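You operate a simulated robot arm through the tools that you are given. There is no shell and no other tool.

You are at the controls of a simulated robot arm. One attempt, no reset.

TASK
Put the white block back, turn the light dial to DAY, shut the cover and switch the meter off.
Fine: the block goes on its dark pad.
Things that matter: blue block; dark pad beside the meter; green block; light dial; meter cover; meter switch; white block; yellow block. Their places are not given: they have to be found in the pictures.

It is judged by the outcome, as a careful person would: the job done as asked, and still so three seconds after it is handed in. It fails if anything else is knocked over, pushed out of place, dropped, spilled or broken. A push-on lid holds only when it is set on centred and level and pressed home; a screw cap is set on level and turned clockwise until tight.

THE ROBOT
A 6-joint arm with a two-finger parallel gripper, fixed in place. Base frame: the origin is at the foot of the arm, x ahead of it, y to its left, z up; the work surface is at about z = 0. Units: m, rad, N and s.
With the tool pointing down near the work surface it reaches from about 0.12 to 0.5 m from the base axis. Its first joint turns from -1.257 to 1.257 rad. Payload 0.65 kg.
The tool frame sits at the grasp point between the pads (the TCP): z along the fingers, y along the line on which they close. The tips reach 0.025 m beyond it. Largest opening 0.076 m; finger width 0.018, thickness 0.01; the body of the gripper, 0.036 by 0.078 m, starts 0.045 m behind the TCP.
Orientation is that of the tool frame in the base frame, as a unit quaternion [x, y, z, w]. With the fingers straight down and closing along the base's y, the tool's x points along the base's -x, its y along +y and its z along -z.

THE INTERFACE
- The arm moves only by the tool step_arm. Its arguments are lists of equal length, an entry for each row: "xyz": the shift along the tool's x, y, z in units of 25 mm (1.0 is 25 mm), a list of three; "turn": the turn, a rotation vector about the tool's x, y, z in units of 6 degrees (1.0 is 6 degrees), a list of three; "fingers": the gripper command, from -1 (shut) to 1 (fully open), values between in proportion. In form: {"xyz": [[x, y, z], ...], "turn": [[rx, ry, rz], ...], "fingers": [fingers, ...]}. A call has 1 to 20 rows; each row shifts and turns the commanded pose from where the row before left it, along the tool's axes as they then stand. A call with a number of a shift or a turn outside -1 to 1 is refused whole. Rows are played at 5 a second. More than 0.05 m and 0.15 rad between two rows, or a gripper value outside its range, and nothing of the call is played. A pose out of reach is approached as far as the arm can. The call stops where the force on the tool passes 40 N (or 10 N more than at its start, if that is more) or the arm is blocked; 0.2 s more then pass. Each finger travels about 0.108 m/s and halts on what it meets, pressing with about 39 N; the grip force reading is that of the motor and also rises with nothing between the fingers. The clock runs only during rows and for 0.2 s after the last one: add rows that do not move to give the fingers time. It gives the time, the measured TCP pose, the force on the tool (base axes), the opening and the grip force at its end, in the units of the frame above (readings bear some noise), with the torque about the TCP (base axes, N m) and any sound that the robot's microphone picked up.
- Cameras (640 x 400 px; columns grow to the right, rows downward): "scene" is fixed at [0.0676, 0.282, 0.4211]; the picture's right is [-0.63, -0.77, 0.00], its down [-0.38, 0.31, -0.87] and it looks along [0.68, -0.55, -0.49] (base axes); focal length 214 px, centre (320, 200). "wrist" rides on the gripper at [0.058, 0.011, -0.081] in the tool frame; the picture's right is [-0.18, 0.98, 0.00], its down [-0.75, -0.14, -0.64] and it looks along [-0.63, -0.12, 0.77] (tool axes); focal length 243 px, centre (320, 200).
- camera(camera): a new picture of that camera. The clock stands still meanwhile.
- probe_pixels(camera, pixels): for up to 12 pixels [column, row] of the newest picture of that camera ("zoom" is the newest enlarged one), the place [x, y, z] in the base frame of the surface seen there, good to about 0.002 m, but the place of the scene camera against the robot may be out by one fixed shift of up to 0.012 m in any direction. The clock stands still meanwhile.
- inspect(camera, box): a new picture of the part [left, top, right, bottom] of that camera's present view, enlarged. The clock stands still meanwhile.
- sign_off(): hands the job in; it is judged then, once.

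Leave the gripper open and the arm clear of the work at the hand-in unless told otherwise.

The tools are called after "Call:" as a command line: name --argument value ..., lists and objects as JSON in quotes. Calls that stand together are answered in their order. step_arm: Moves the arm, as the interface text tells. Its arguments: {"type":"object","properties":{"xyz":{"type":"array","items":{"type":"array","items":{"type":"number"}}},"turn":{"type":"array","items":{"type":"array","items":{"type":"number"}}},"fingers":{"type":"array","items":{"type":"number"}}},"required":["xyz","turn","fingers"]} The other tools are called the same way: camera (camera) takes a picture; probe_pixels (camera, pixels) gives the place of the surface under pixels of a picture; inspect (camera, box) takes an enlarged picture of a part of a camera's view; sign_off () hands the job in.

At the start:

```text
t: 0.0
position: [0.1964, 0.0991, 0.3759]
tcp_rot: [0.0, 1.0, 0.001, 0.002]
force: [-1.1, -0.9, -0.9]
ft_torque: [0.02, -0.02, 0.01]
grip_width: 0.0761
finger_force: 0.0
```

scene: 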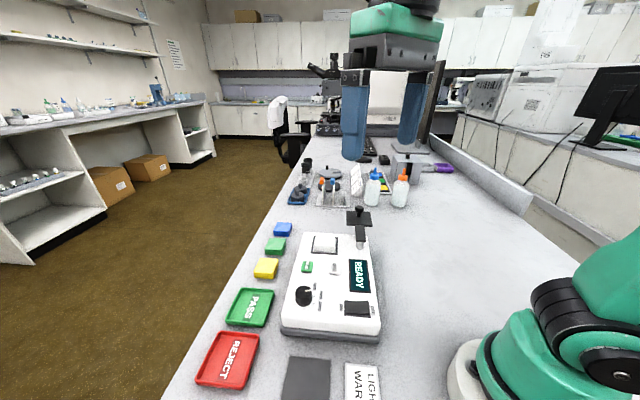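
wrist: 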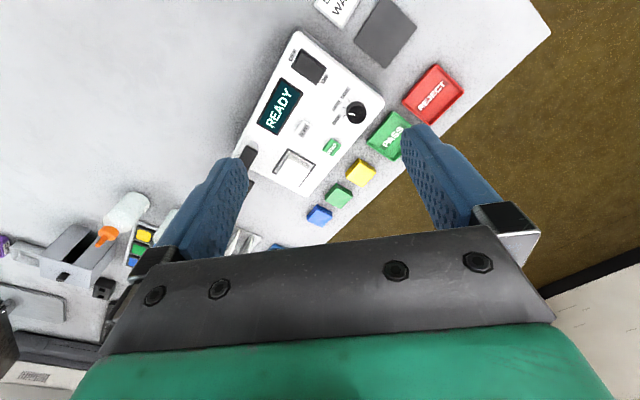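

I see a meter with a READY display, a dial, a switch, and a well with something white in it. The coloured blocks are to its left, with the PASS and REJECT trays and a dark pad nearby. I'll enlarge both views to find the details.

Call:
inspect --camera "scene" --box '[260, 190, 400, 350]'

Call:
inspect --camera "wrist" --box '[220, 20, 420, 200]'

```text
2.50 times, centred on (330, 270) of scene
```

zoom: 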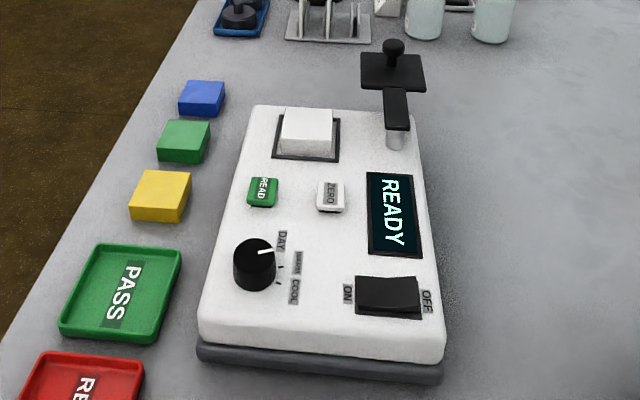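

```text
2.22 times, centred on (320, 110) of wrist
```

zoom: 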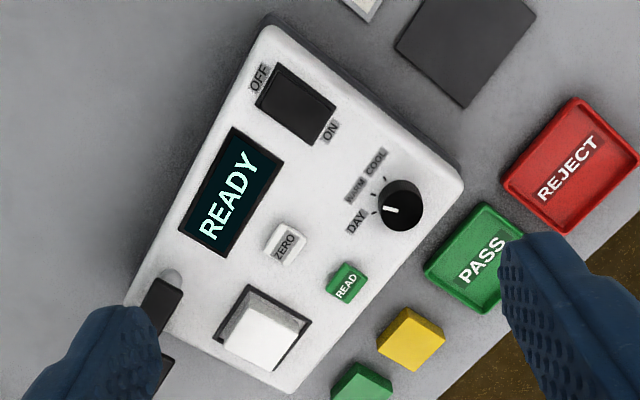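

The white block is sitting in the meter's well. The cover looks like a black plate with a knob on a swing arm at a post. I'll enlarge the dial, the cover, the switch and the pad.

Call:
inspect --camera "scene" --box '[280, 270, 340, 320]'

Call:
inspect --camera "scene" --box '[300, 195, 390, 265]'

Call:
inspect --camera "scene" --box '[260, 290, 420, 400]'

Call:
inspect --camera "wrist" --box '[320, 80, 390, 130]'

Call:
inspect --camera "wrist" --box '[280, 0, 480, 125]'

```text
8.00 times, centred on (310, 295) of scene
```

zoom: 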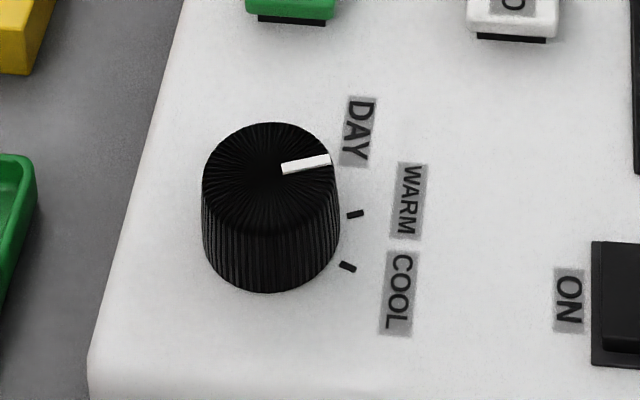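

```text
5.71 times, centred on (345, 230) of scene
```

zoom: 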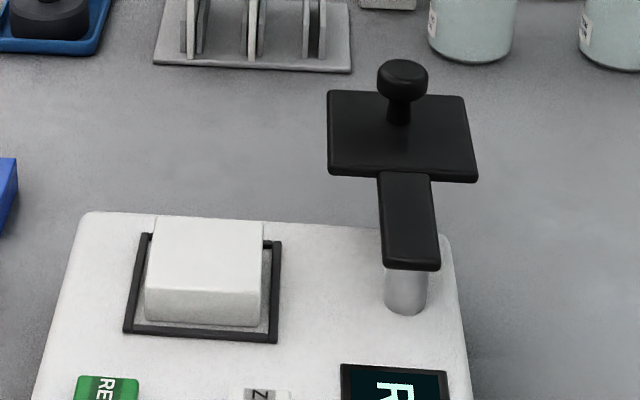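

```text
3.64 times, centred on (340, 345) of scene
```

zoom: 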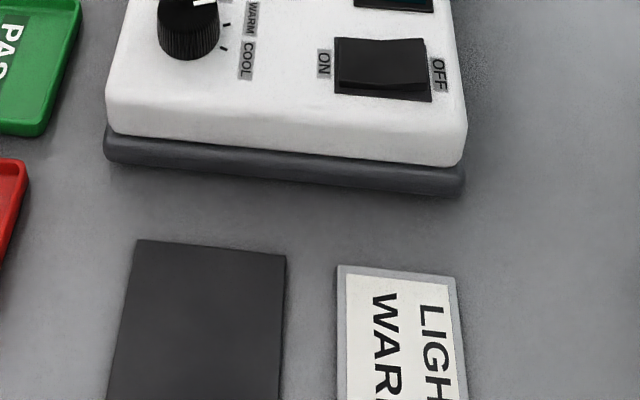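

```text
8.00 times, centred on (355, 105) of wrist
```

zoom: 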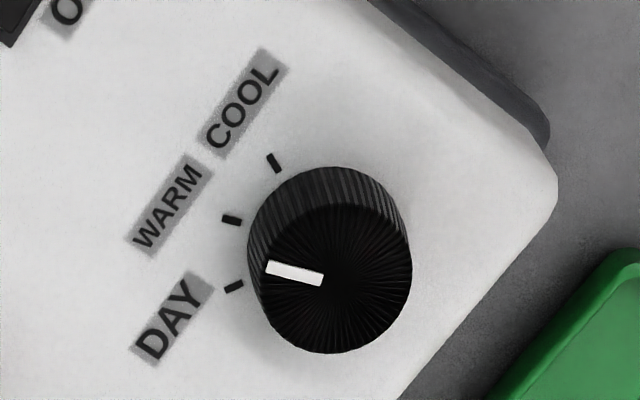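

```text
3.20 times, centred on (380, 62) of wrist
```

zoom: 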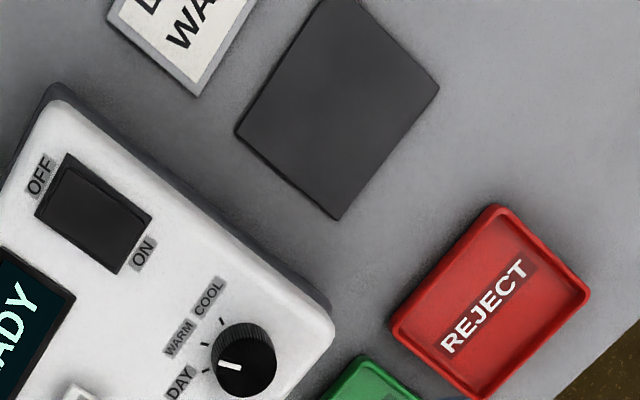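

The dial pointer lines up with WARM. I'll take a fresh wrist picture and probe the key items in it, since the wrist camera has no fixed shift. I'll probe the same items in the scene picture to compare.

Call:
camera --camera "wrist"

Call:
probe_pixels --camera "wrist" --pixels '[[355, 112], [309, 66], [386, 32], [290, 166], [293, 178], [300, 40], [377, 100], [360, 173], [338, 195], [319, 214], [249, 154], [390, 135]]'

Call:
probe_pixels --camera "scene" --pixels '[[303, 292], [357, 309], [308, 378], [325, 240], [325, 248], [359, 208], [360, 220], [361, 238], [360, 250], [265, 268], [277, 245], [283, 229]]'

```text
taken
```

wrist: 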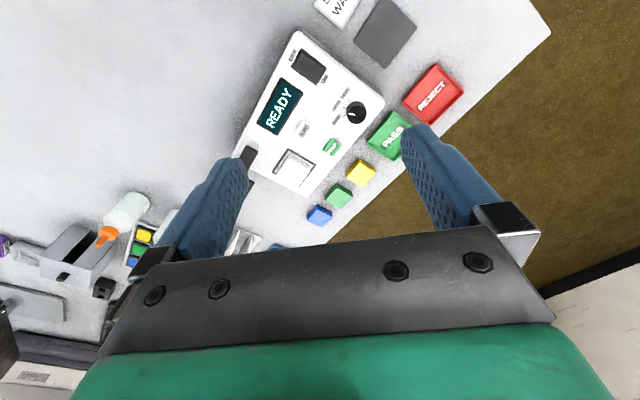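

```text
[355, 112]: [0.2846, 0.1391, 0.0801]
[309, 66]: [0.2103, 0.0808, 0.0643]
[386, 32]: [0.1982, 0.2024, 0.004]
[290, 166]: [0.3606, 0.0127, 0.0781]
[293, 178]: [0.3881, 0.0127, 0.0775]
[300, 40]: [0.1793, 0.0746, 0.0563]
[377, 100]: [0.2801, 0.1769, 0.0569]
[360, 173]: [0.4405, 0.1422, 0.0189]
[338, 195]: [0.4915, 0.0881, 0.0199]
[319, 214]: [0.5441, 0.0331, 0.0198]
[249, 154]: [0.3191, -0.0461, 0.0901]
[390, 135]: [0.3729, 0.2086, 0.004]
```

```text
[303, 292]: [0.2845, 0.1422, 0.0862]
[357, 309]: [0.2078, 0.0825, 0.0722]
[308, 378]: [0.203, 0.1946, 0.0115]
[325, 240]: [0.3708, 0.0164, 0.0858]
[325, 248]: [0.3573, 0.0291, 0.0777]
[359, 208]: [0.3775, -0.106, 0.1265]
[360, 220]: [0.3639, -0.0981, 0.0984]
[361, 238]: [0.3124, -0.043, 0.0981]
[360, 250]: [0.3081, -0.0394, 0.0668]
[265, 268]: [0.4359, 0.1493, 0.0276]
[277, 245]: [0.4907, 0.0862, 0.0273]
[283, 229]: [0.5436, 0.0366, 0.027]
```

The scene camera reads about 7 mm high in z, so I'll rely on the wrist camera. I'll enlarge the well and block area in the wrist view and probe the corners.

Call:
inspect --camera "wrist" --box '[235, 120, 345, 200]'

```text
5.00 times, centred on (290, 160) of wrist
```

zoom: 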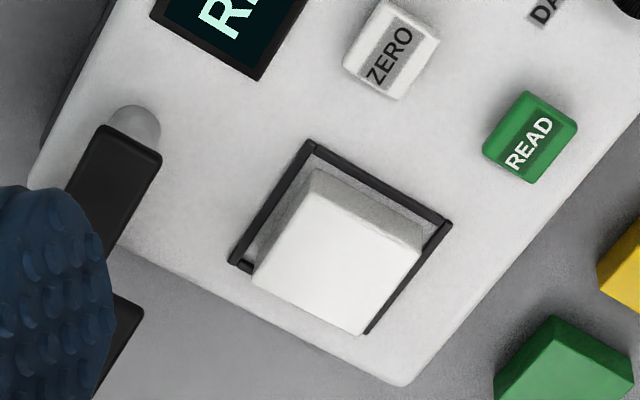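

Now I'll probe the white block's top corners, the well's frame corners, the post and the arm.

Call:
probe_pixels --camera "zoom" --pixels '[[320, 198], [414, 254], [362, 328], [260, 270], [340, 262], [311, 146], [447, 224], [236, 260], [300, 215], [133, 112], [155, 150], [105, 130]]'

```text
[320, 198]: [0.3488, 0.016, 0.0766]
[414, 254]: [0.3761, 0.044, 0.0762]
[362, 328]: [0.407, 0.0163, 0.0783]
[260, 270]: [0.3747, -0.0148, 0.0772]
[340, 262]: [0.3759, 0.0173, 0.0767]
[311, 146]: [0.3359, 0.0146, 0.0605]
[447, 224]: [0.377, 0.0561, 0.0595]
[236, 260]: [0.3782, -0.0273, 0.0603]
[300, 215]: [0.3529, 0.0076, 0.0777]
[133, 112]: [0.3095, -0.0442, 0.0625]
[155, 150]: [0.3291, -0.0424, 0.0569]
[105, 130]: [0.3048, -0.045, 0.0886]
```

The white block's top is about 40 mm square, centred near (0.3765, 0.0154), with its top at z 0.077 and turned about 45°. Next I'll enlarge the pad, switch and dial areas and probe them.

Call:
inspect --camera "wrist" --box '[280, 0, 480, 125]'

Call:
probe_pixels --camera "zoom" --pixels '[[326, 3], [434, 90], [337, 214], [240, 130], [200, 88], [250, 335], [228, 328], [56, 92], [330, 315], [400, 320], [494, 212], [330, 112]]'

Call:
inspect --camera "wrist" --box '[280, 40, 340, 90]'

Call:
probe_pixels --camera "zoom" --pixels '[[320, 200], [200, 180], [250, 215], [300, 250], [350, 290], [400, 270], [150, 160], [250, 110], [330, 160], [440, 220], [300, 300], [180, 220]]'

```text
3.20 times, centred on (380, 62) of wrist
```

zoom: 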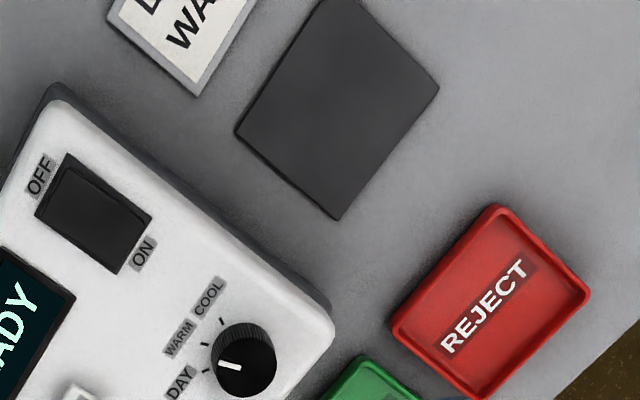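

```text
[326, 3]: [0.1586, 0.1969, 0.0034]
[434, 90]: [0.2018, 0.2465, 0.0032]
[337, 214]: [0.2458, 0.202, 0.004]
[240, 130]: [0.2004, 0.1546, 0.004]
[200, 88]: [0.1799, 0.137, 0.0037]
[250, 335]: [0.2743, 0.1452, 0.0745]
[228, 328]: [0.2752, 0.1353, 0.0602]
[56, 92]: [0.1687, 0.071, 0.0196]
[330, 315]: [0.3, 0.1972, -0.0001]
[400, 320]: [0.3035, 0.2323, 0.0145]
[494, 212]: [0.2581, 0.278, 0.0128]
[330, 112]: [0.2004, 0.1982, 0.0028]
```

```text
8.00 times, centred on (310, 65) of wrist
```

zoom: 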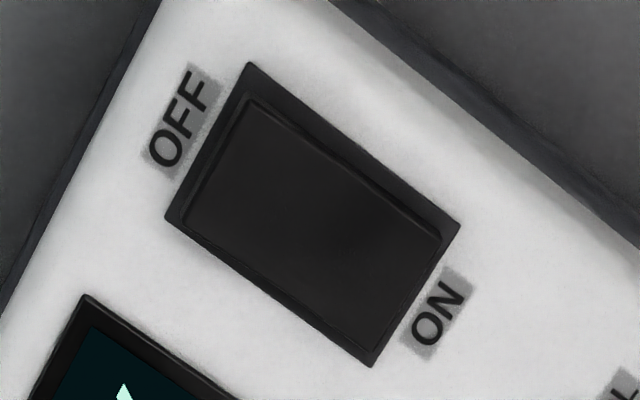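

```text
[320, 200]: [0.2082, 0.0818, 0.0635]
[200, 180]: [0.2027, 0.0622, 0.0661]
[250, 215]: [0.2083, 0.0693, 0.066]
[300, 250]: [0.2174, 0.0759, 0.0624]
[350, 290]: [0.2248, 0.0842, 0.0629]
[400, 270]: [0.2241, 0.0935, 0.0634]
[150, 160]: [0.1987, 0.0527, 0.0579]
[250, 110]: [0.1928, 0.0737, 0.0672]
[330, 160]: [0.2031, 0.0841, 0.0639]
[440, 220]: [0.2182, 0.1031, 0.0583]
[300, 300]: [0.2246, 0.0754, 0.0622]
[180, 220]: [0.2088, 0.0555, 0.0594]
```

The pad is centred near (0.2015, 0.200), is 64 mm wide, and has its top at z 0.0035. The switch's OFF end, near (0.198, 0.068), is the raised one. Next I'll move above the white block, stay high, and turn 45° to line up with it.

Call:
step_arm --xyz '[[-0.9, -0.419, 0.75], [-0.9, -0.419, 0.75], [-0.9, -0.419, 0.75], [-0.9, -0.419, 0.75], [-0.9, -0.419, 0.75], [-0.9, -0.419, 0.75], [-0.9, -0.419, 0.75], [-0.9, -0.419, 0.75], [0, 0, 0], [0, 0, 0], [0, 0, 0], [0, 0, 0], [0, 0, 0], [0, 0, 0], [0, 0, 0], [0, 0, 0], [0, 0, 0]]' --turn '[[0, 0, 0], [0, 0, 0], [0, 0, 0], [0, 0, 0], [0, 0, 0], [0, 0, 0], [0, 0, 0], [0, 0, 0], [0, 0, -0.944], [0, 0, -0.944], [0, 0, -0.944], [0, 0, -0.944], [0, 0, -0.944], [0, 0, -0.944], [0, 0, -0.944], [0, 0, -0.944], [0, 0, 0]]' --fingers '[1, 1, 1, 1, 1, 1, 1, 1, 1, 1, 1, 1, 1, 1, 1, 1, 1]'

Call:
camera --camera "wrist"

Call:
camera --camera "scene"

```text
t: 3.6
position: [0.3762, 0.0142, 0.2266]
tcp_rot: [-0.385, 0.923, 0.0, 0.001]
force: [-0.4, 0.3, 0.4]
ft_torque: [0.01, 0.02, 0.01]
grip_width: 0.076
finger_force: 0.0
```

```text
taken
```

wrist: 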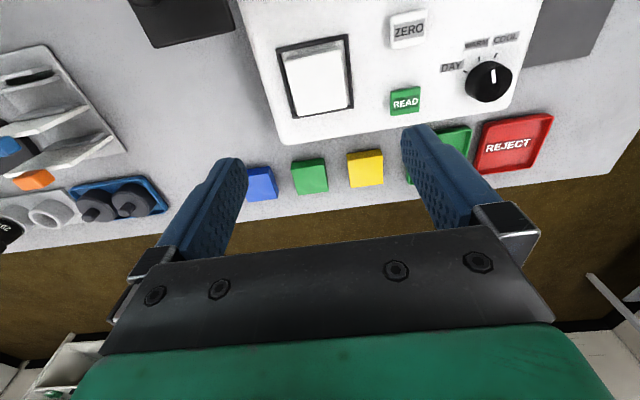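

```text
taken
```

scene: 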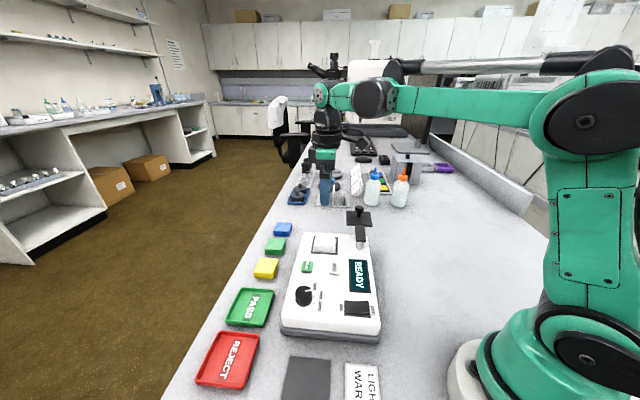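

The gripper is above the block at a yaw of 45.3°. I'll enlarge the block in the wrist view to refine its pose.

Call:
inspect --camera "wrist" --box '[260, 20, 380, 130]'

```text
3.64 times, centred on (320, 75) of wrist
```

zoom: 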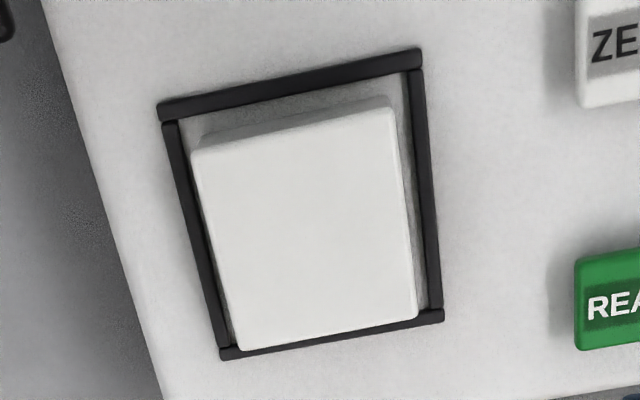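

I'll probe the block's top edges, the frame and the floor of the well.

Call:
probe_pixels --camera "zoom" --pixels '[[195, 155], [390, 115], [414, 312], [242, 345], [305, 230], [165, 112], [415, 60], [438, 316], [228, 352], [410, 130], [420, 290], [585, 30]]'

```text
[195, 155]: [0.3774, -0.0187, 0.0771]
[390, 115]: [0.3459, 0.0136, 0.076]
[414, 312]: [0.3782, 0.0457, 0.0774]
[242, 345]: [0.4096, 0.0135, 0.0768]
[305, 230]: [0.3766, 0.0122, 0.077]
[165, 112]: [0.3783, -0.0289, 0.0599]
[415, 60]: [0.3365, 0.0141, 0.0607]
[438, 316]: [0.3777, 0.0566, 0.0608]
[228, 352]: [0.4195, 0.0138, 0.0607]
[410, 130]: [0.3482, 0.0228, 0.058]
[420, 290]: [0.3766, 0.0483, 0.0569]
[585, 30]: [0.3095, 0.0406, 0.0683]
```

The block is centred at (0.3778, 0.0135), 45 mm square and about 20 mm tall, resting inside a rim at z 0.061. I'll go straight down with the fingers open to TCP z 0.090, so the tips stay above the rim, then check.

Call:
step_arm --xyz '[[-0.02, -0.065, 0.9], [0, 0, 0.9], [0, 0, 0.9], [0, 0, 0.9], [0, 0, 0.9], [0, 0, 0.6], [0, 0, 0.38], [0, 0, 0]]' --turn '[[0, 0, 0], [0, 0, 0], [0, 0, 0], [0, 0, 0], [0, 0, 0], [0, 0, 0], [0, 0, 0], [0, 0, 0]]' --fingers '[1, 1, 1, 1, 1, 1, 1, 1]'

Call:
camera --camera "wrist"

Call:
inspect --camera "scene" --box '[270, 180, 400, 280]'

```text
t: 5.4
position: [0.3773, 0.0153, 0.0896]
tcp_rot: [-0.385, 0.923, -0.001, 0.001]
force: [0.7, 0.2, -0.4]
ft_torque: [0.02, 0.02, -0.01]
grip_width: 0.0762
finger_force: 0.0
```

```text
taken
```

wrist: 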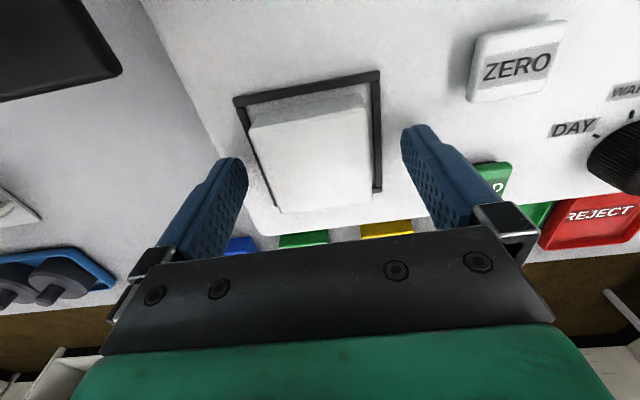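

```text
4.00 times, centred on (335, 230) of scene
```

zoom: 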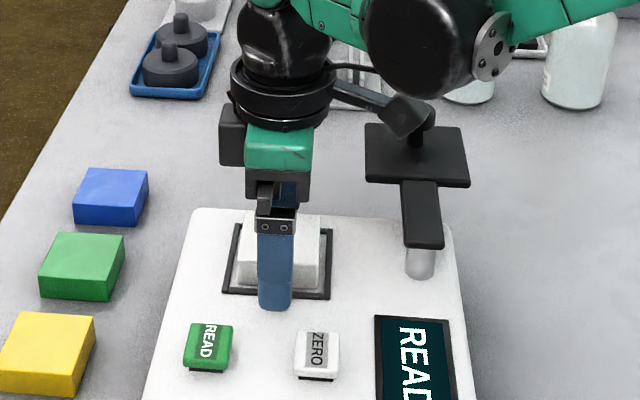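

The fingers straddle the block: the tips are at about (235,160) and (415,130), with the block between them. I'll close on it.

Call:
step_arm --xyz '[[0, 0, 0], [0, 0, 0], [0, 0, 0], [0, 0, 0]]' --turn '[[0, 0, 0], [0, 0, 0], [0, 0, 0], [0, 0, 0]]' --fingers '[-1, -1, -1, -1]'

```text
t: 6.4
position: [0.3785, 0.0143, 0.0877]
tcp_rot: [-0.385, 0.923, 0.0, 0.001]
force: [0.0, -0.2, 0.3]
ft_torque: [0.02, 0.0, 0.01]
grip_width: 0.0471
finger_force: 39.2
```

The fingers hold the block at 47 mm with 39 N. I'll lift straight up about 0.09 m and check.

Call:
step_arm --xyz '[[0, 0, -0.3], [0, 0, -0.6], [0, 0, -0.9], [0, 0, -0.9], [0, 0, -0.9], [0, 0, 0]]' --turn '[[0, 0, 0], [0, 0, 0], [0, 0, 0], [0, 0, 0], [0, 0, 0], [0, 0, 0]]' --fingers '[-1, -1, -1, -1, -1, -1]'

Call:
camera --camera "wrist"

Call:
inspect --camera "scene" --box '[250, 150, 410, 270]'

```text
t: 7.8
position: [0.3771, 0.0145, 0.1797]
tcp_rot: [-0.386, 0.923, 0.001, 0.0]
force: [0.9, -0.9, -2.3]
ft_torque: [-0.04, -0.01, 0.02]
grip_width: 0.047
finger_force: 39.4
```

```text
taken
```

wrist: 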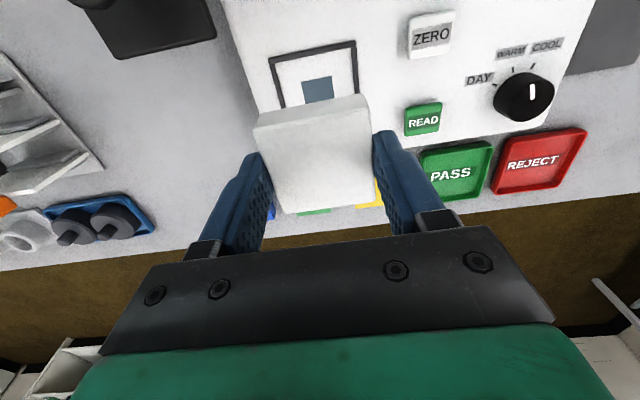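

```text
3.33 times, centred on (330, 210) of scene
```

zoom: 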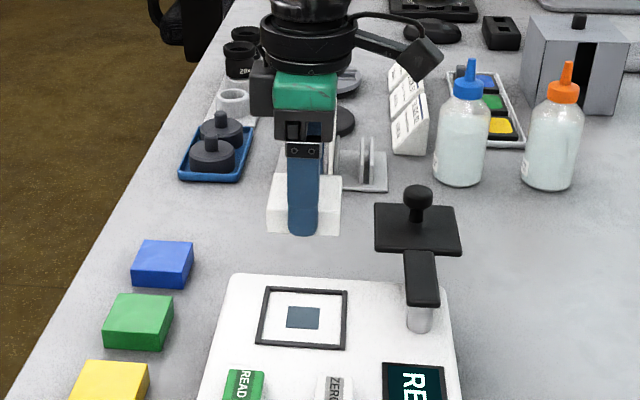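

The block is lifted and the well is now visible. I'll probe the held block to learn its offset from the TCP.

Call:
inspect --camera "wrist" --box '[230, 80, 400, 220]'

Call:
probe_pixels --camera "wrist" --pixels '[[256, 129], [366, 110], [371, 204], [287, 211], [313, 160], [300, 55], [318, 88], [257, 122], [362, 98], [310, 113]]'

```text
2.86 times, centred on (315, 150) of wrist
```

zoom: 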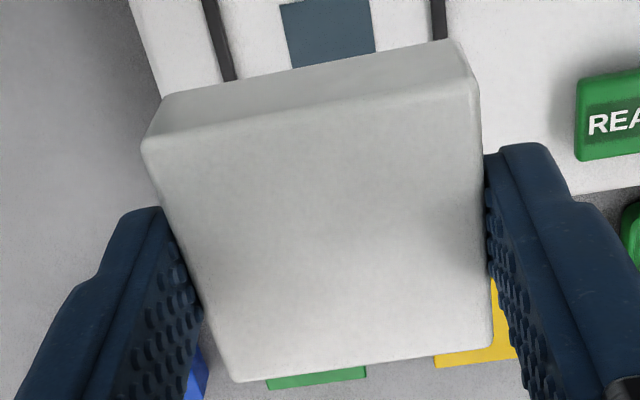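

```text
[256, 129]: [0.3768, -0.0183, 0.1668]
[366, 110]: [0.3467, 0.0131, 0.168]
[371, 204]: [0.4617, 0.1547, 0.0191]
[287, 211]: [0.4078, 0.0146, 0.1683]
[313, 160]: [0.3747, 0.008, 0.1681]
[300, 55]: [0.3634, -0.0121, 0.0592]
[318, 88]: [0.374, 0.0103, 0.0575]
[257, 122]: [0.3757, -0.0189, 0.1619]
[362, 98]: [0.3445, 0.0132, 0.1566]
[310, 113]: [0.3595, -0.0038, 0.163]
```

The block is centred on the TCP, and its bottom is about 31 mm below it. I'll carry it at z 0.18 along the meter to above the pad at (0.2015, 0.200).

Call:
step_arm --xyz '[[-0.028, 0.851, 0], [-0.028, 0.851, 0], [-0.028, 0.851, 0], [-0.028, 0.851, 0], [-0.028, 0.851, 0], [-0.028, 0.851, 0], [-0.028, 0.851, 0], [-0.028, 0.851, 0], [-0.028, 0.851, 0], [-0.028, 0.851, 0], [-0.028, 0.851, 0], [-0.028, 0.851, 0], [0, 0, 0], [0, 0, 0]]' --turn '[[0, 0, 0], [0, 0, 0], [0, 0, 0], [0, 0, 0], [0, 0, 0], [0, 0, 0], [0, 0, 0], [0, 0, 0], [0, 0, 0], [0, 0, 0], [0, 0, 0], [0, 0, 0], [0, 0, 0], [0, 0, 0]]' --fingers '[-1, -1, -1, -1, -1, -1, -1, -1, -1, -1, -1, -1, -1, -1]'

Call:
camera --camera "wrist"

Call:
camera --camera "scene"

```text
t: 10.8
position: [0.2018, 0.2008, 0.1782]
tcp_rot: [-0.385, 0.923, 0.001, 0.0]
force: [-1.0, 0.4, -1.0]
ft_torque: [-0.02, -0.02, -0.01]
grip_width: 0.0471
finger_force: 39.2
```

```text
taken
```

wrist: 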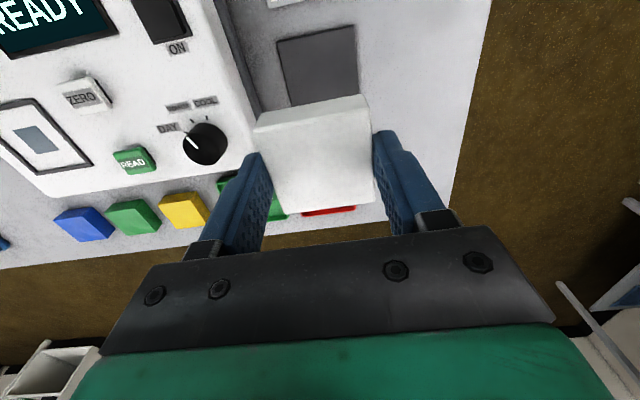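

```text
taken
```

scene: 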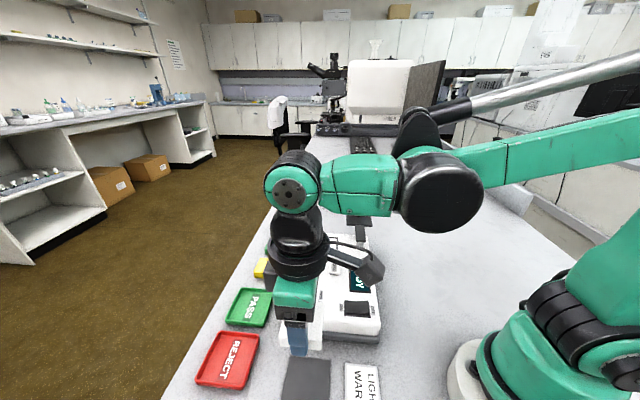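

I'll probe the visible pad corners and the block once more before descending.

Call:
inspect --camera "wrist" --box '[240, 10, 400, 130]'

Call:
probe_pixels --camera "zoom" --pixels '[[150, 132], [458, 68], [210, 378], [462, 320], [300, 220], [60, 375], [380, 85], [165, 230]]'

```text
3.33 times, centred on (320, 70) of wrist
```

zoom: 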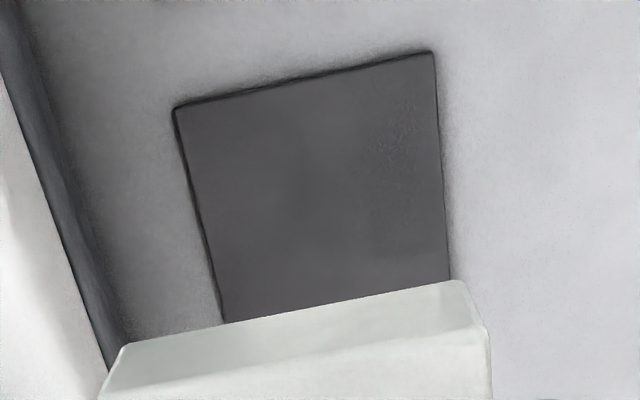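

```text
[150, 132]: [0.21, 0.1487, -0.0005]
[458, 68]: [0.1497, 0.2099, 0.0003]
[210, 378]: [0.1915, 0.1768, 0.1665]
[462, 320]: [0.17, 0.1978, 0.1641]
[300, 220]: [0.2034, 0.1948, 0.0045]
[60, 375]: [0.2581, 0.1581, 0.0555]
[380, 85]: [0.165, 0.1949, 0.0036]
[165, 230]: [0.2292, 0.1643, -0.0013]
```

Call:
probe_pixels --camera "zoom" --pixels '[[180, 111], [429, 58], [224, 318], [446, 277], [200, 210], [440, 170], [305, 84]]'

```text
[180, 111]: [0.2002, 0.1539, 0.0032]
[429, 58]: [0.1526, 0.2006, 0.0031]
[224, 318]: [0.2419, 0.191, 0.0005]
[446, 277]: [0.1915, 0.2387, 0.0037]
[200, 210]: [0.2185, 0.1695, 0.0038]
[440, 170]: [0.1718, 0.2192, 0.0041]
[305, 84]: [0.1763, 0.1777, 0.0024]
```

The pad is centred near (0.2003, 0.2006) and the block is above it within about 1.5 mm. I'll descend to just above contact.

Call:
step_arm --xyz '[[0.02, 0.03, 0.9], [0, 0, 0.9], [0, 0, 0.9], [0, 0, 0.9], [0, 0, 0.9], [0, 0, 0.6], [0, 0, 0.4], [0, 0, 0]]' --turn '[[0, 0, 0], [0, 0, 0], [0, 0, 0], [0, 0, 0], [0, 0, 0], [0, 0, 0], [0, 0, 0], [0, 0, 0]]' --fingers '[-1, -1, -1, -1, -1, -1, -1, -1]'

Call:
inspect --camera "scene" --box '[230, 290, 390, 400]'

Call:
camera --camera "wrist"

```text
t: 12.6
position: [0.2017, 0.2009, 0.0414]
tcp_rot: [-0.385, 0.923, 0.001, 0.001]
force: [-0.1, -0.7, -1.6]
ft_torque: [-0.01, -0.01, 0.06]
grip_width: 0.0471
finger_force: 38.9
```

```text
3.64 times, centred on (310, 345) of scene
```

zoom: 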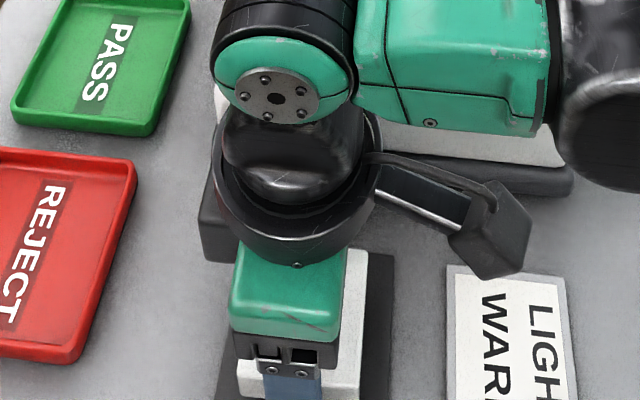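

```text
taken
```

wrist: 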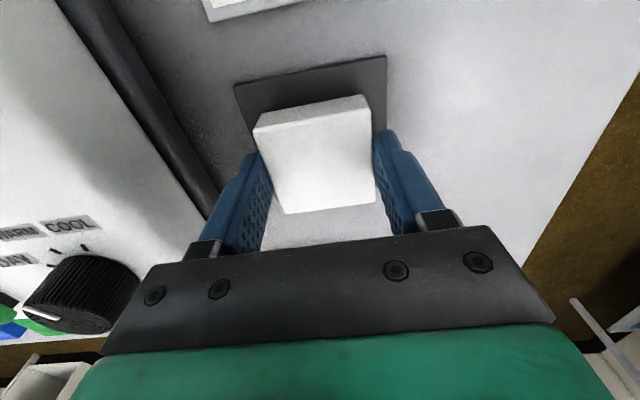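

The block is just above the pad. I'll lower it in small steps of about 1.3 mm until I feel contact.

Call:
step_arm --xyz '[[0, 0, 0.05], [0, 0, 0.05], [0, 0, 0.05], [0, 0, 0.05], [0, 0, 0]]' --turn '[[0, 0, 0], [0, 0, 0], [0, 0, 0], [0, 0, 0], [0, 0, 0]]' --fingers '[-1, -1, -1, -1, -1]'

```text
t: 13.8
position: [0.2022, 0.201, 0.0356]
tcp_rot: [-0.386, 0.923, 0.001, 0.0]
force: [-1.3, -0.8, -0.7]
ft_torque: [0.0, -0.02, 0.02]
grip_width: 0.0469
finger_force: 39.3
```

No contact yet, with force readings under 1.5 N. I'll keep lowering in 0.75 mm steps.

Call:
step_arm --xyz '[[0, 0, 0.03], [0, 0, 0.03], [0, 0, 0]]' --turn '[[0, 0, 0], [0, 0, 0], [0, 0, 0]]' --fingers '[-1, -1, -1]'

Call:
inspect --camera "wrist" --box '[220, 40, 420, 230]'

```text
t: 14.6
position: [0.2014, 0.2013, 0.0346]
tcp_rot: [-0.385, 0.923, 0.0, 0.001]
force: [0.7, 0.3, -1.3]
ft_torque: [0.05, -0.02, 0.01]
grip_width: 0.047
finger_force: 38.8
```

```text
2.11 times, centred on (320, 135) of wrist
```

zoom: 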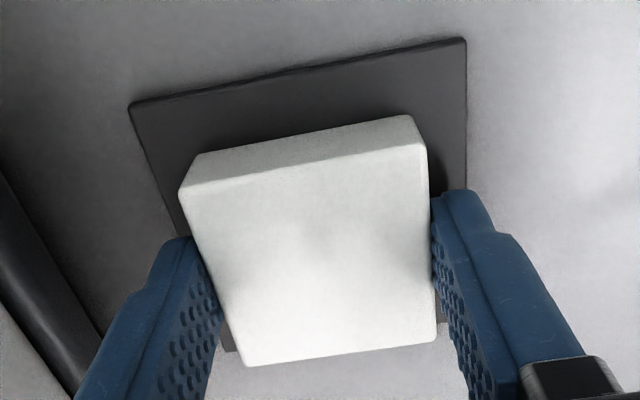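

Call:
probe_pixels --camera "zoom" --pixels '[[190, 190], [420, 145], [430, 335], [248, 358], [320, 240], [195, 160], [405, 122], [135, 108], [460, 45], [225, 345], [300, 90]]'

```text
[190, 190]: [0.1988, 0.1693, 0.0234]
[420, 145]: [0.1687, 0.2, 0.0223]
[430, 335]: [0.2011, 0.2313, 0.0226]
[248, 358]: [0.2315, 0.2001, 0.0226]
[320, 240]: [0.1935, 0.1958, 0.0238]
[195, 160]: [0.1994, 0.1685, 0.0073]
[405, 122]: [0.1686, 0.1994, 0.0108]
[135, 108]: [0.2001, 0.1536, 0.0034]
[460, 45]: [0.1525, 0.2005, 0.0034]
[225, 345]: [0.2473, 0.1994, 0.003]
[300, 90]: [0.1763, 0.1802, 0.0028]
```

The block is centred at (0.2000, 0.2002) against the pad centre of (0.1999, 0.2000), and its top reads z 0.0227, so it is at or very near contact. I'll take one or two more tiny steps to feel it.

Call:
step_arm --xyz '[[0, 0, 0.03], [0, 0, 0]]' --turn '[[0, 0, 0], [0, 0, 0]]' --fingers '[-1, -1]'

```text
t: 15.2
position: [0.2007, 0.2012, 0.0344]
tcp_rot: [-0.385, 0.923, 0.0, 0.001]
force: [-1.9, -1.1, 25.6]
ft_torque: [-0.02, 0.03, -0.02]
grip_width: 0.0469
finger_force: 39.2
```

Contact reads 25.6 N. I'll ease up slightly and open the fingers.

Call:
step_arm --xyz '[[0, 0, -0.025], [0, 0, 0], [0, 0, 0], [0, 0, 0]]' --turn '[[0, 0, 0], [0, 0, 0], [0, 0, 0], [0, 0, 0]]' --fingers '[-1, 0.7, 0.7, 0.7]'

Call:
inspect --camera "wrist" --box '[220, 40, 420, 230]'

```text
t: 16.2
position: [0.2017, 0.1997, 0.0353]
tcp_rot: [-0.385, 0.923, 0.0, 0.001]
force: [0.2, -0.2, -0.6]
ft_torque: [0.0, 0.01, 0.0]
grip_width: 0.0646
finger_force: 0.1
```

```text
2.11 times, centred on (320, 135) of wrist
```

zoom: 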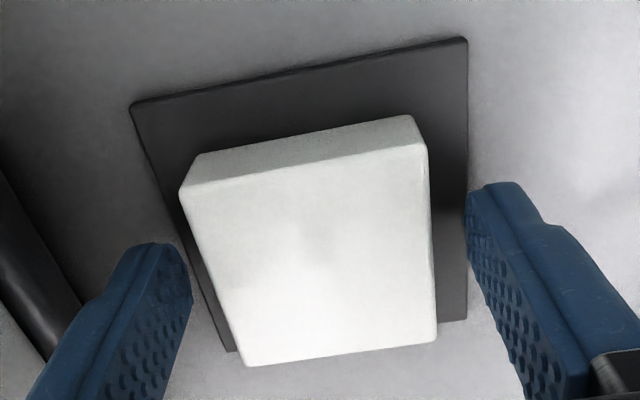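

The block rests on the pad and is released. I'll lift straight up to z of about 0.195 and look.

Call:
step_arm --xyz '[[0, 0, -0.3], [0, 0, -0.7], [0, 0, -0.9], [0, 0, -0.9], [0, 0, -0.9], [0, 0, -0.9], [0, 0, -0.9], [0, 0, -0.9], [0, 0, 0]]' --turn '[[0, 0, 0], [0, 0, 0], [0, 0, 0], [0, 0, 0], [0, 0, 0], [0, 0, 0], [0, 0, 0], [0, 0, 0], [0, 0, 0]]' --fingers '[0.7, 0.7, 0.7, 0.7, 0.7, 0.7, 0.7, 0.7, 0.7]'

Call:
camera --camera "wrist"

```text
t: 18.2
position: [0.2006, 0.2006, 0.1938]
tcp_rot: [-0.385, 0.923, 0.0, 0.001]
force: [0.5, 1.2, 0.1]
ft_torque: [0.01, 0.04, 0.01]
grip_width: 0.0644
finger_force: 0.0
```

```text
taken
```

wrist: 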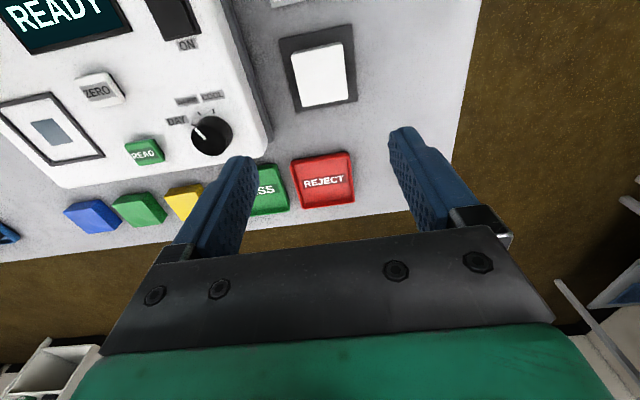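

The white block sits flat and centred on the dark pad. Now for the dial, which I'll enlarge in the wrist view near (212,133).

Call:
inspect --camera "wrist" --box '[160, 85, 240, 165]'

```text
5.00 times, centred on (200, 125) of wrist
```

zoom: 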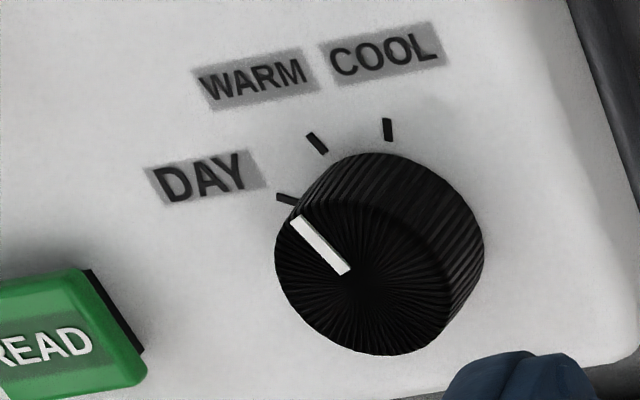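

Call:
probe_pixels --camera "zoom" --pixels '[[365, 277], [298, 224], [344, 269], [282, 198], [311, 136], [323, 150], [388, 122], [388, 138], [280, 255], [385, 350], [450, 300], [355, 202]]'

```text
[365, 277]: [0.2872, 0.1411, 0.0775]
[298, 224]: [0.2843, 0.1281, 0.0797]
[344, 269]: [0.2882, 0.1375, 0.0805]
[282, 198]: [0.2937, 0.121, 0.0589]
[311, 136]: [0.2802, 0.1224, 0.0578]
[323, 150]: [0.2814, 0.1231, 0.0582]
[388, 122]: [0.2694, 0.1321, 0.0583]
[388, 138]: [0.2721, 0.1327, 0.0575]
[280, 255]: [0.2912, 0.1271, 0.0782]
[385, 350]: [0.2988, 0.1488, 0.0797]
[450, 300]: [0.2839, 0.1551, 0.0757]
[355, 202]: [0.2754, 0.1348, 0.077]
```

The dial's centre is near (0.2873, 0.1414), its diameter is about 28 mm and its top is at z 0.080. The pointer is at WARM, and DAY is about 40° counter-clockwise seen from above. I'll move above the dial, high, and look again.

Call:
step_arm --xyz '[[-0.126, -0.688, 0], [-0.126, -0.688, 0], [-0.126, -0.688, 0], [-0.126, -0.688, 0], [-0.126, -0.688, 0], [-0.126, -0.688, 0], [0, 0, 0]]' --turn '[[0, 0, 0], [0, 0, 0], [0, 0, 0], [0, 0, 0], [0, 0, 0], [0, 0, 0], [0, 0, 0]]' --fingers '[0.7, 0.7, 0.7, 0.7, 0.7, 0.7, 0.7]'

Call:
inspect --camera "wrist" --box '[250, 20, 390, 120]'

```text
t: 19.8
position: [0.2879, 0.1412, 0.1946]
tcp_rot: [-0.385, 0.923, 0.001, 0.001]
force: [0.2, 0.6, 0.5]
ft_torque: [0.04, 0.01, 0.01]
grip_width: 0.0646
finger_force: 0.1
```

```text
4.00 times, centred on (320, 70) of wrist
```

zoom: 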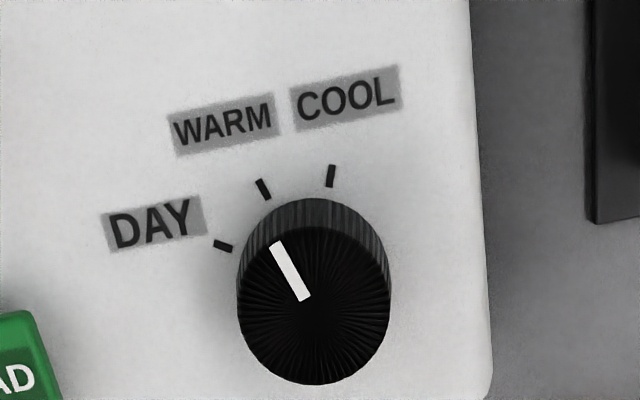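

Call:
probe_pixels --camera "zoom" --pixels '[[214, 241], [231, 248], [258, 181], [268, 197], [332, 167], [329, 185], [275, 246], [304, 297], [241, 295], [387, 305], [315, 380], [315, 232]]'

```text
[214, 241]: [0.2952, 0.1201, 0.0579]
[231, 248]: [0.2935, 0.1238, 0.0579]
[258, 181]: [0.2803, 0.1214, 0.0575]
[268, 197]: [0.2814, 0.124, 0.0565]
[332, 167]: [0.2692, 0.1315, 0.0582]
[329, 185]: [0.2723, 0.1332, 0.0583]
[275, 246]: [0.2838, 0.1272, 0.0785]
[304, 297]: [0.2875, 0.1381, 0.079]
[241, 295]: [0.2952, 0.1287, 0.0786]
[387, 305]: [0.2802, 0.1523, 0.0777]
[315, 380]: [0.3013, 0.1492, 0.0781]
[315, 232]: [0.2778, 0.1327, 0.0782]
```

The dial's refined centre is (0.288, 0.141). The ticks are about 40° apart, and the pointer reads about -110° (WARM) against about -72° for DAY. I'll descend over the knob with the fingers open about 65 mm, to TCP z 0.0875.

Call:
step_arm --xyz '[[0, 0, 0.9], [0, 0, 0.9], [0, 0, 0.9], [0, 0, 0.9], [0, 0, 0.5], [0, 0, 0.18], [0, 0, 0]]' --turn '[[0, 0, 0], [0, 0, 0], [0, 0, 0], [0, 0, 0], [0, 0, 0], [0, 0, 0], [0, 0, 0]]' --fingers '[0.7, 0.7, 0.7, 0.7, 0.7, 0.7, 0.7]'

Call:
camera --camera "wrist"

```text
t: 21.4
position: [0.2877, 0.1414, 0.0868]
tcp_rot: [-0.385, 0.923, 0.001, 0.001]
force: [-0.3, -0.6, -0.7]
ft_torque: [-0.03, 0.0, 0.04]
grip_width: 0.0645
finger_force: 0.1
```

```text
taken
```

wrist: 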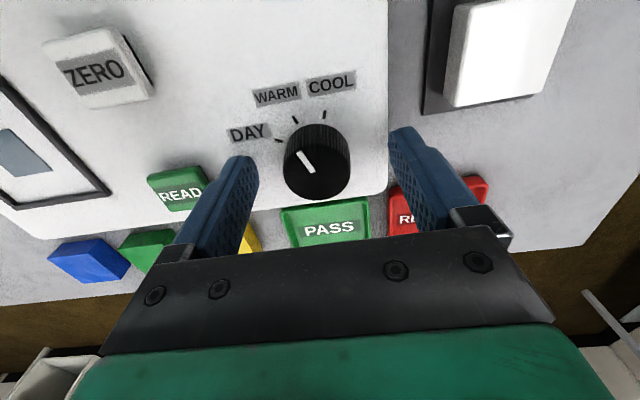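

The knob is between the fingers, at (316,160) in the picture. I'll close on it.

Call:
step_arm --xyz '[[0, 0, 0], [0, 0, 0], [0, 0, 0], [0, 0, 0]]' --turn '[[0, 0, 0], [0, 0, 0], [0, 0, 0], [0, 0, 0]]' --fingers '[-0.3, -0.6, -0.6, -0.6]'

Call:
inspect --camera "wrist" --box '[220, 60, 420, 220]'

```text
t: 22.4
position: [0.2879, 0.1401, 0.0875]
tcp_rot: [-0.384, 0.923, -0.002, 0.002]
force: [21.8, -23.5, -9.6]
ft_torque: [0.04, -0.73, -0.06]
grip_width: 0.0309
finger_force: 43.9
```

```text
2.50 times, centred on (320, 140) of wrist
```

zoom: 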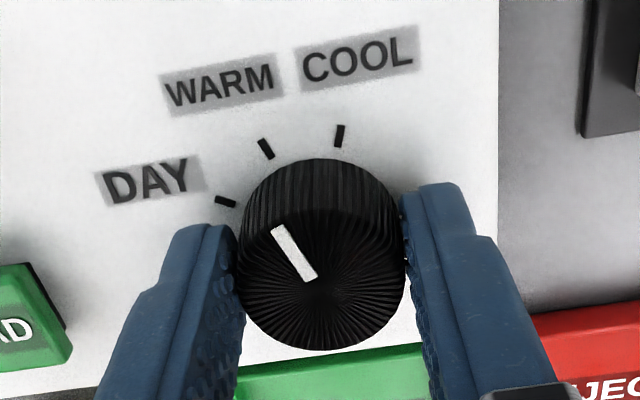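

The grip gives 32 N of side force along (+x, −y), so I'm about a millimetre off-centre. I'll nudge the tool that way (tool −y) to relax it.

Call:
step_arm --xyz '[[0, -0.03, 0], [0, 0, 0]]' --turn '[[0, 0, 0], [0, 0, 0]]' --fingers '[-0.6, -0.6]'

```text
t: 23.0
position: [0.2889, 0.1395, 0.0873]
tcp_rot: [-0.386, 0.923, -0.001, 0.001]
force: [20.8, -19.2, -24.5]
ft_torque: [-0.27, -0.51, -0.05]
grip_width: 0.0308
finger_force: 44.2
```

There is still some side force, plus a downward component. I'll open, shift about 1.6 mm further in tool −y, and close again so the grip is centred.

Call:
step_arm --xyz '[[0, 0, 0], [0, 0, 0], [0, -0.065, 0], [0, 0, 0]]' --turn '[[0, 0, 0], [0, 0, 0], [0, 0, 0], [0, 0, 0]]' --fingers '[0.1, 0.1, 0.1, 0.1]'

Call:
step_arm --xyz '[[0, 0, 0], [0, 0, 0], [0, 0, 0]]' --turn '[[0, 0, 0], [0, 0, 0], [0, 0, 0]]' --fingers '[-0.1, -0.4, -0.4]'

```text
t: 24.0
position: [0.291, 0.1405, 0.0869]
tcp_rot: [-0.385, 0.923, 0.0, 0.0]
force: [0.4, 0.0, 1.3]
ft_torque: [-0.02, -0.02, 0.0]
grip_width: 0.0419
finger_force: 0.0
```

```text
t: 24.8
position: [0.2886, 0.1409, 0.0876]
tcp_rot: [-0.386, 0.923, 0.001, 0.0]
force: [-7.8, 7.7, -1.3]
ft_torque: [0.18, 0.19, 0.02]
grip_width: 0.0309
finger_force: 44.3
```

Side force is down to about 11 N, and the width is 31 mm. I'll nudge back 0.5 mm and turn the knob counter-clockwise by 36° in small steps, then look.

Call:
step_arm --xyz '[[0, 0.02, 0], [0, 0, 0], [0, 0, 0], [0, 0, 0], [0, 0, 0], [0, 0, 0], [0, 0, 0], [0, 0, 0], [0, 0, 0], [0, 0, 0], [0, 0, 0], [0, 0, 0], [0, 0, 0], [0, 0, 0]]' --turn '[[0, 0, 0], [0, 0, -0.5], [0, 0, -0.5], [0, 0, -0.5], [0, 0, -0.5], [0, 0, -0.5], [0, 0, -0.5], [0, 0, -0.5], [0, 0, -0.5], [0, 0, -0.5], [0, 0, -0.5], [0, 0, -0.5], [0, 0, -0.5], [0, 0, 0]]' --fingers '[-0.4, -0.4, -0.4, -0.4, -0.4, -0.4, -0.4, -0.4, -0.4, -0.4, -0.4, -0.4, -0.4, -0.4]'

Call:
inspect --camera "wrist" --box '[220, 60, 420, 220]'

```text
t: 27.8
position: [0.2886, 0.1416, 0.0872]
tcp_rot: [-0.65, 0.76, -0.002, 0.001]
force: [21.2, -4.3, -16.6]
ft_torque: [0.36, -0.48, 0.0]
grip_width: 0.031
finger_force: 44.2
```

```text
2.50 times, centred on (320, 140) of wrist
```

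zoom: 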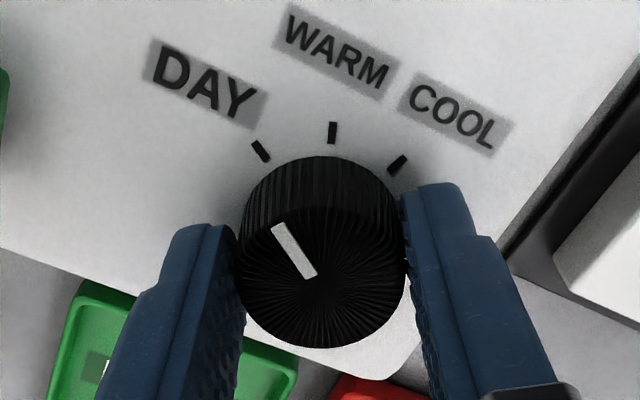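

The turn followed cleanly, now 35.7° in. I'll probe the pointer and the DAY tick to see how much remains.

Call:
probe_pixels --camera "zoom" --pixels '[[256, 143], [268, 159], [332, 124], [332, 142], [404, 158], [393, 172], [277, 230], [311, 275], [245, 275], [400, 275], [320, 343]]'

```text
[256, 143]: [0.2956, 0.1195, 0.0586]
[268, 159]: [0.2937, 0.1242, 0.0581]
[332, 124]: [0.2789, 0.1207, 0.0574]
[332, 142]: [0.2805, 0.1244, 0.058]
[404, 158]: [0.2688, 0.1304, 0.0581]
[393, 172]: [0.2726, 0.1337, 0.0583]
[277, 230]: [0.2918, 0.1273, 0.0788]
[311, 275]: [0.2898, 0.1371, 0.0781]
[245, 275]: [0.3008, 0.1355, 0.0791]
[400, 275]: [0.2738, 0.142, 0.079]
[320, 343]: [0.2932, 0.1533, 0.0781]
```

By the numbers the pointer is about 3–5° short of DAY. I'll turn 3.6° more, with a small centring nudge.

Call:
step_arm --xyz '[[0, -0.03, 0], [0, 0, 0], [0, 0, 0]]' --turn '[[0, 0, -0.3], [0, 0, -0.3], [0, 0, 0]]' --fingers '[-0.4, -0.4, -0.4]'

Call:
inspect --camera "wrist" --box '[220, 60, 420, 220]'

Call:
inspect --camera "scene" --box '[260, 230, 400, 340]'

```text
t: 28.6
position: [0.2889, 0.1396, 0.0872]
tcp_rot: [-0.676, 0.737, 0.0, 0.001]
force: [5.1, -2.1, 19.0]
ft_torque: [-0.58, -0.04, -0.01]
grip_width: 0.0308
finger_force: 44.3
```

```text
2.50 times, centred on (320, 140) of wrist
```

zoom: 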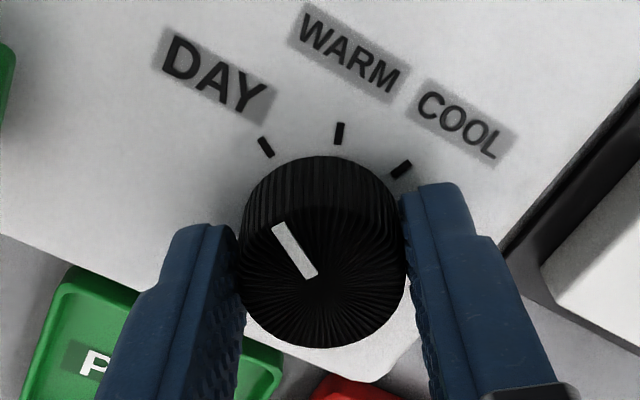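

```text
3.64 times, centred on (330, 285) of scene
```

zoom: 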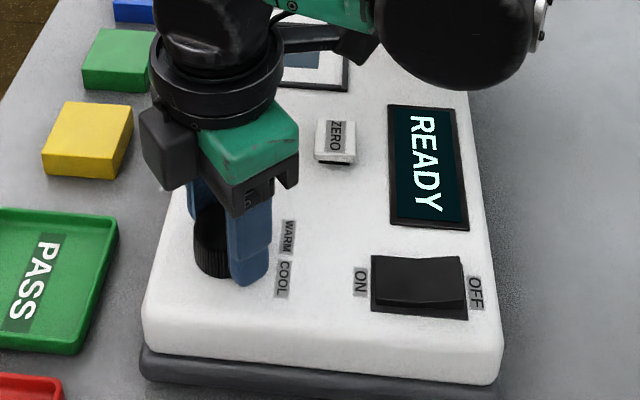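

The DAY tick, now at (266,146) in the zoom, sits where the WARM tick was at the start, and the total turn is 39.8°. I'll release and rise straight up to check.

Call:
step_arm --xyz '[[0, 0, 0], [0, 0, 0], [0, 0, 0], [0, 0, -0.4], [0, 0, -0.8], [0, 0, -0.9], [0, 0, -0.9], [0, 0, -0.9], [0, 0, 0]]' --turn '[[0, 0, 0], [0, 0, 0], [0, 0, 0], [0, 0, 0], [0, 0, 0], [0, 0, 0], [0, 0, 0], [0, 0, 0], [0, 0, 0]]' --fingers '[0.1, 0.3, 0.3, 0.3, 0.3, 0.3, 0.3, 0.3, 0.3]'

Call:
camera --camera "wrist"

```text
t: 30.6
position: [0.2899, 0.14, 0.186]
tcp_rot: [-0.675, 0.738, 0.001, 0.002]
force: [0.3, -0.4, -0.7]
ft_torque: [-0.02, 0.02, 0.01]
grip_width: 0.0497
finger_force: 0.0
```

```text
taken
```

wrist: 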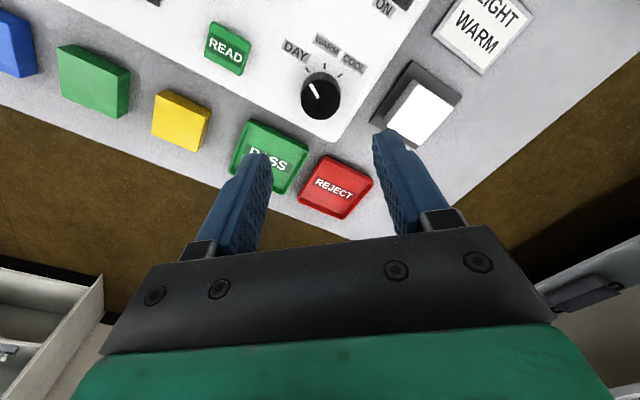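

Call:
inspect --camera "wrist" --box '[260, 20, 390, 130]'

Call:
inspect --camera "scene" --box '[275, 255, 395, 335]'

```text
3.64 times, centred on (325, 75) of wrist
```

zoom: 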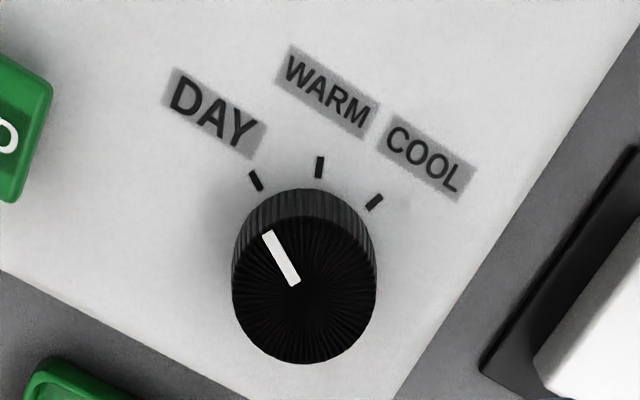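

```text
5.00 times, centred on (335, 295) of scene
```

zoom: 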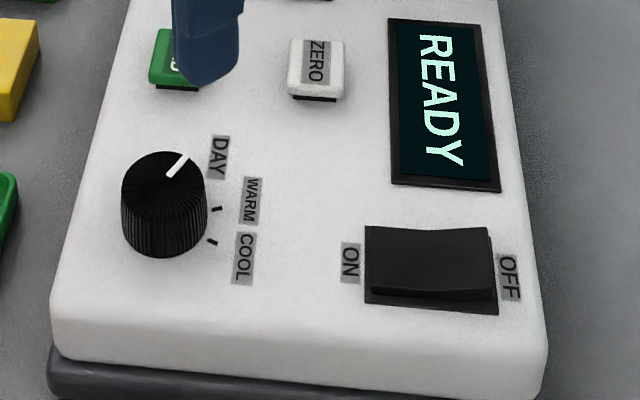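

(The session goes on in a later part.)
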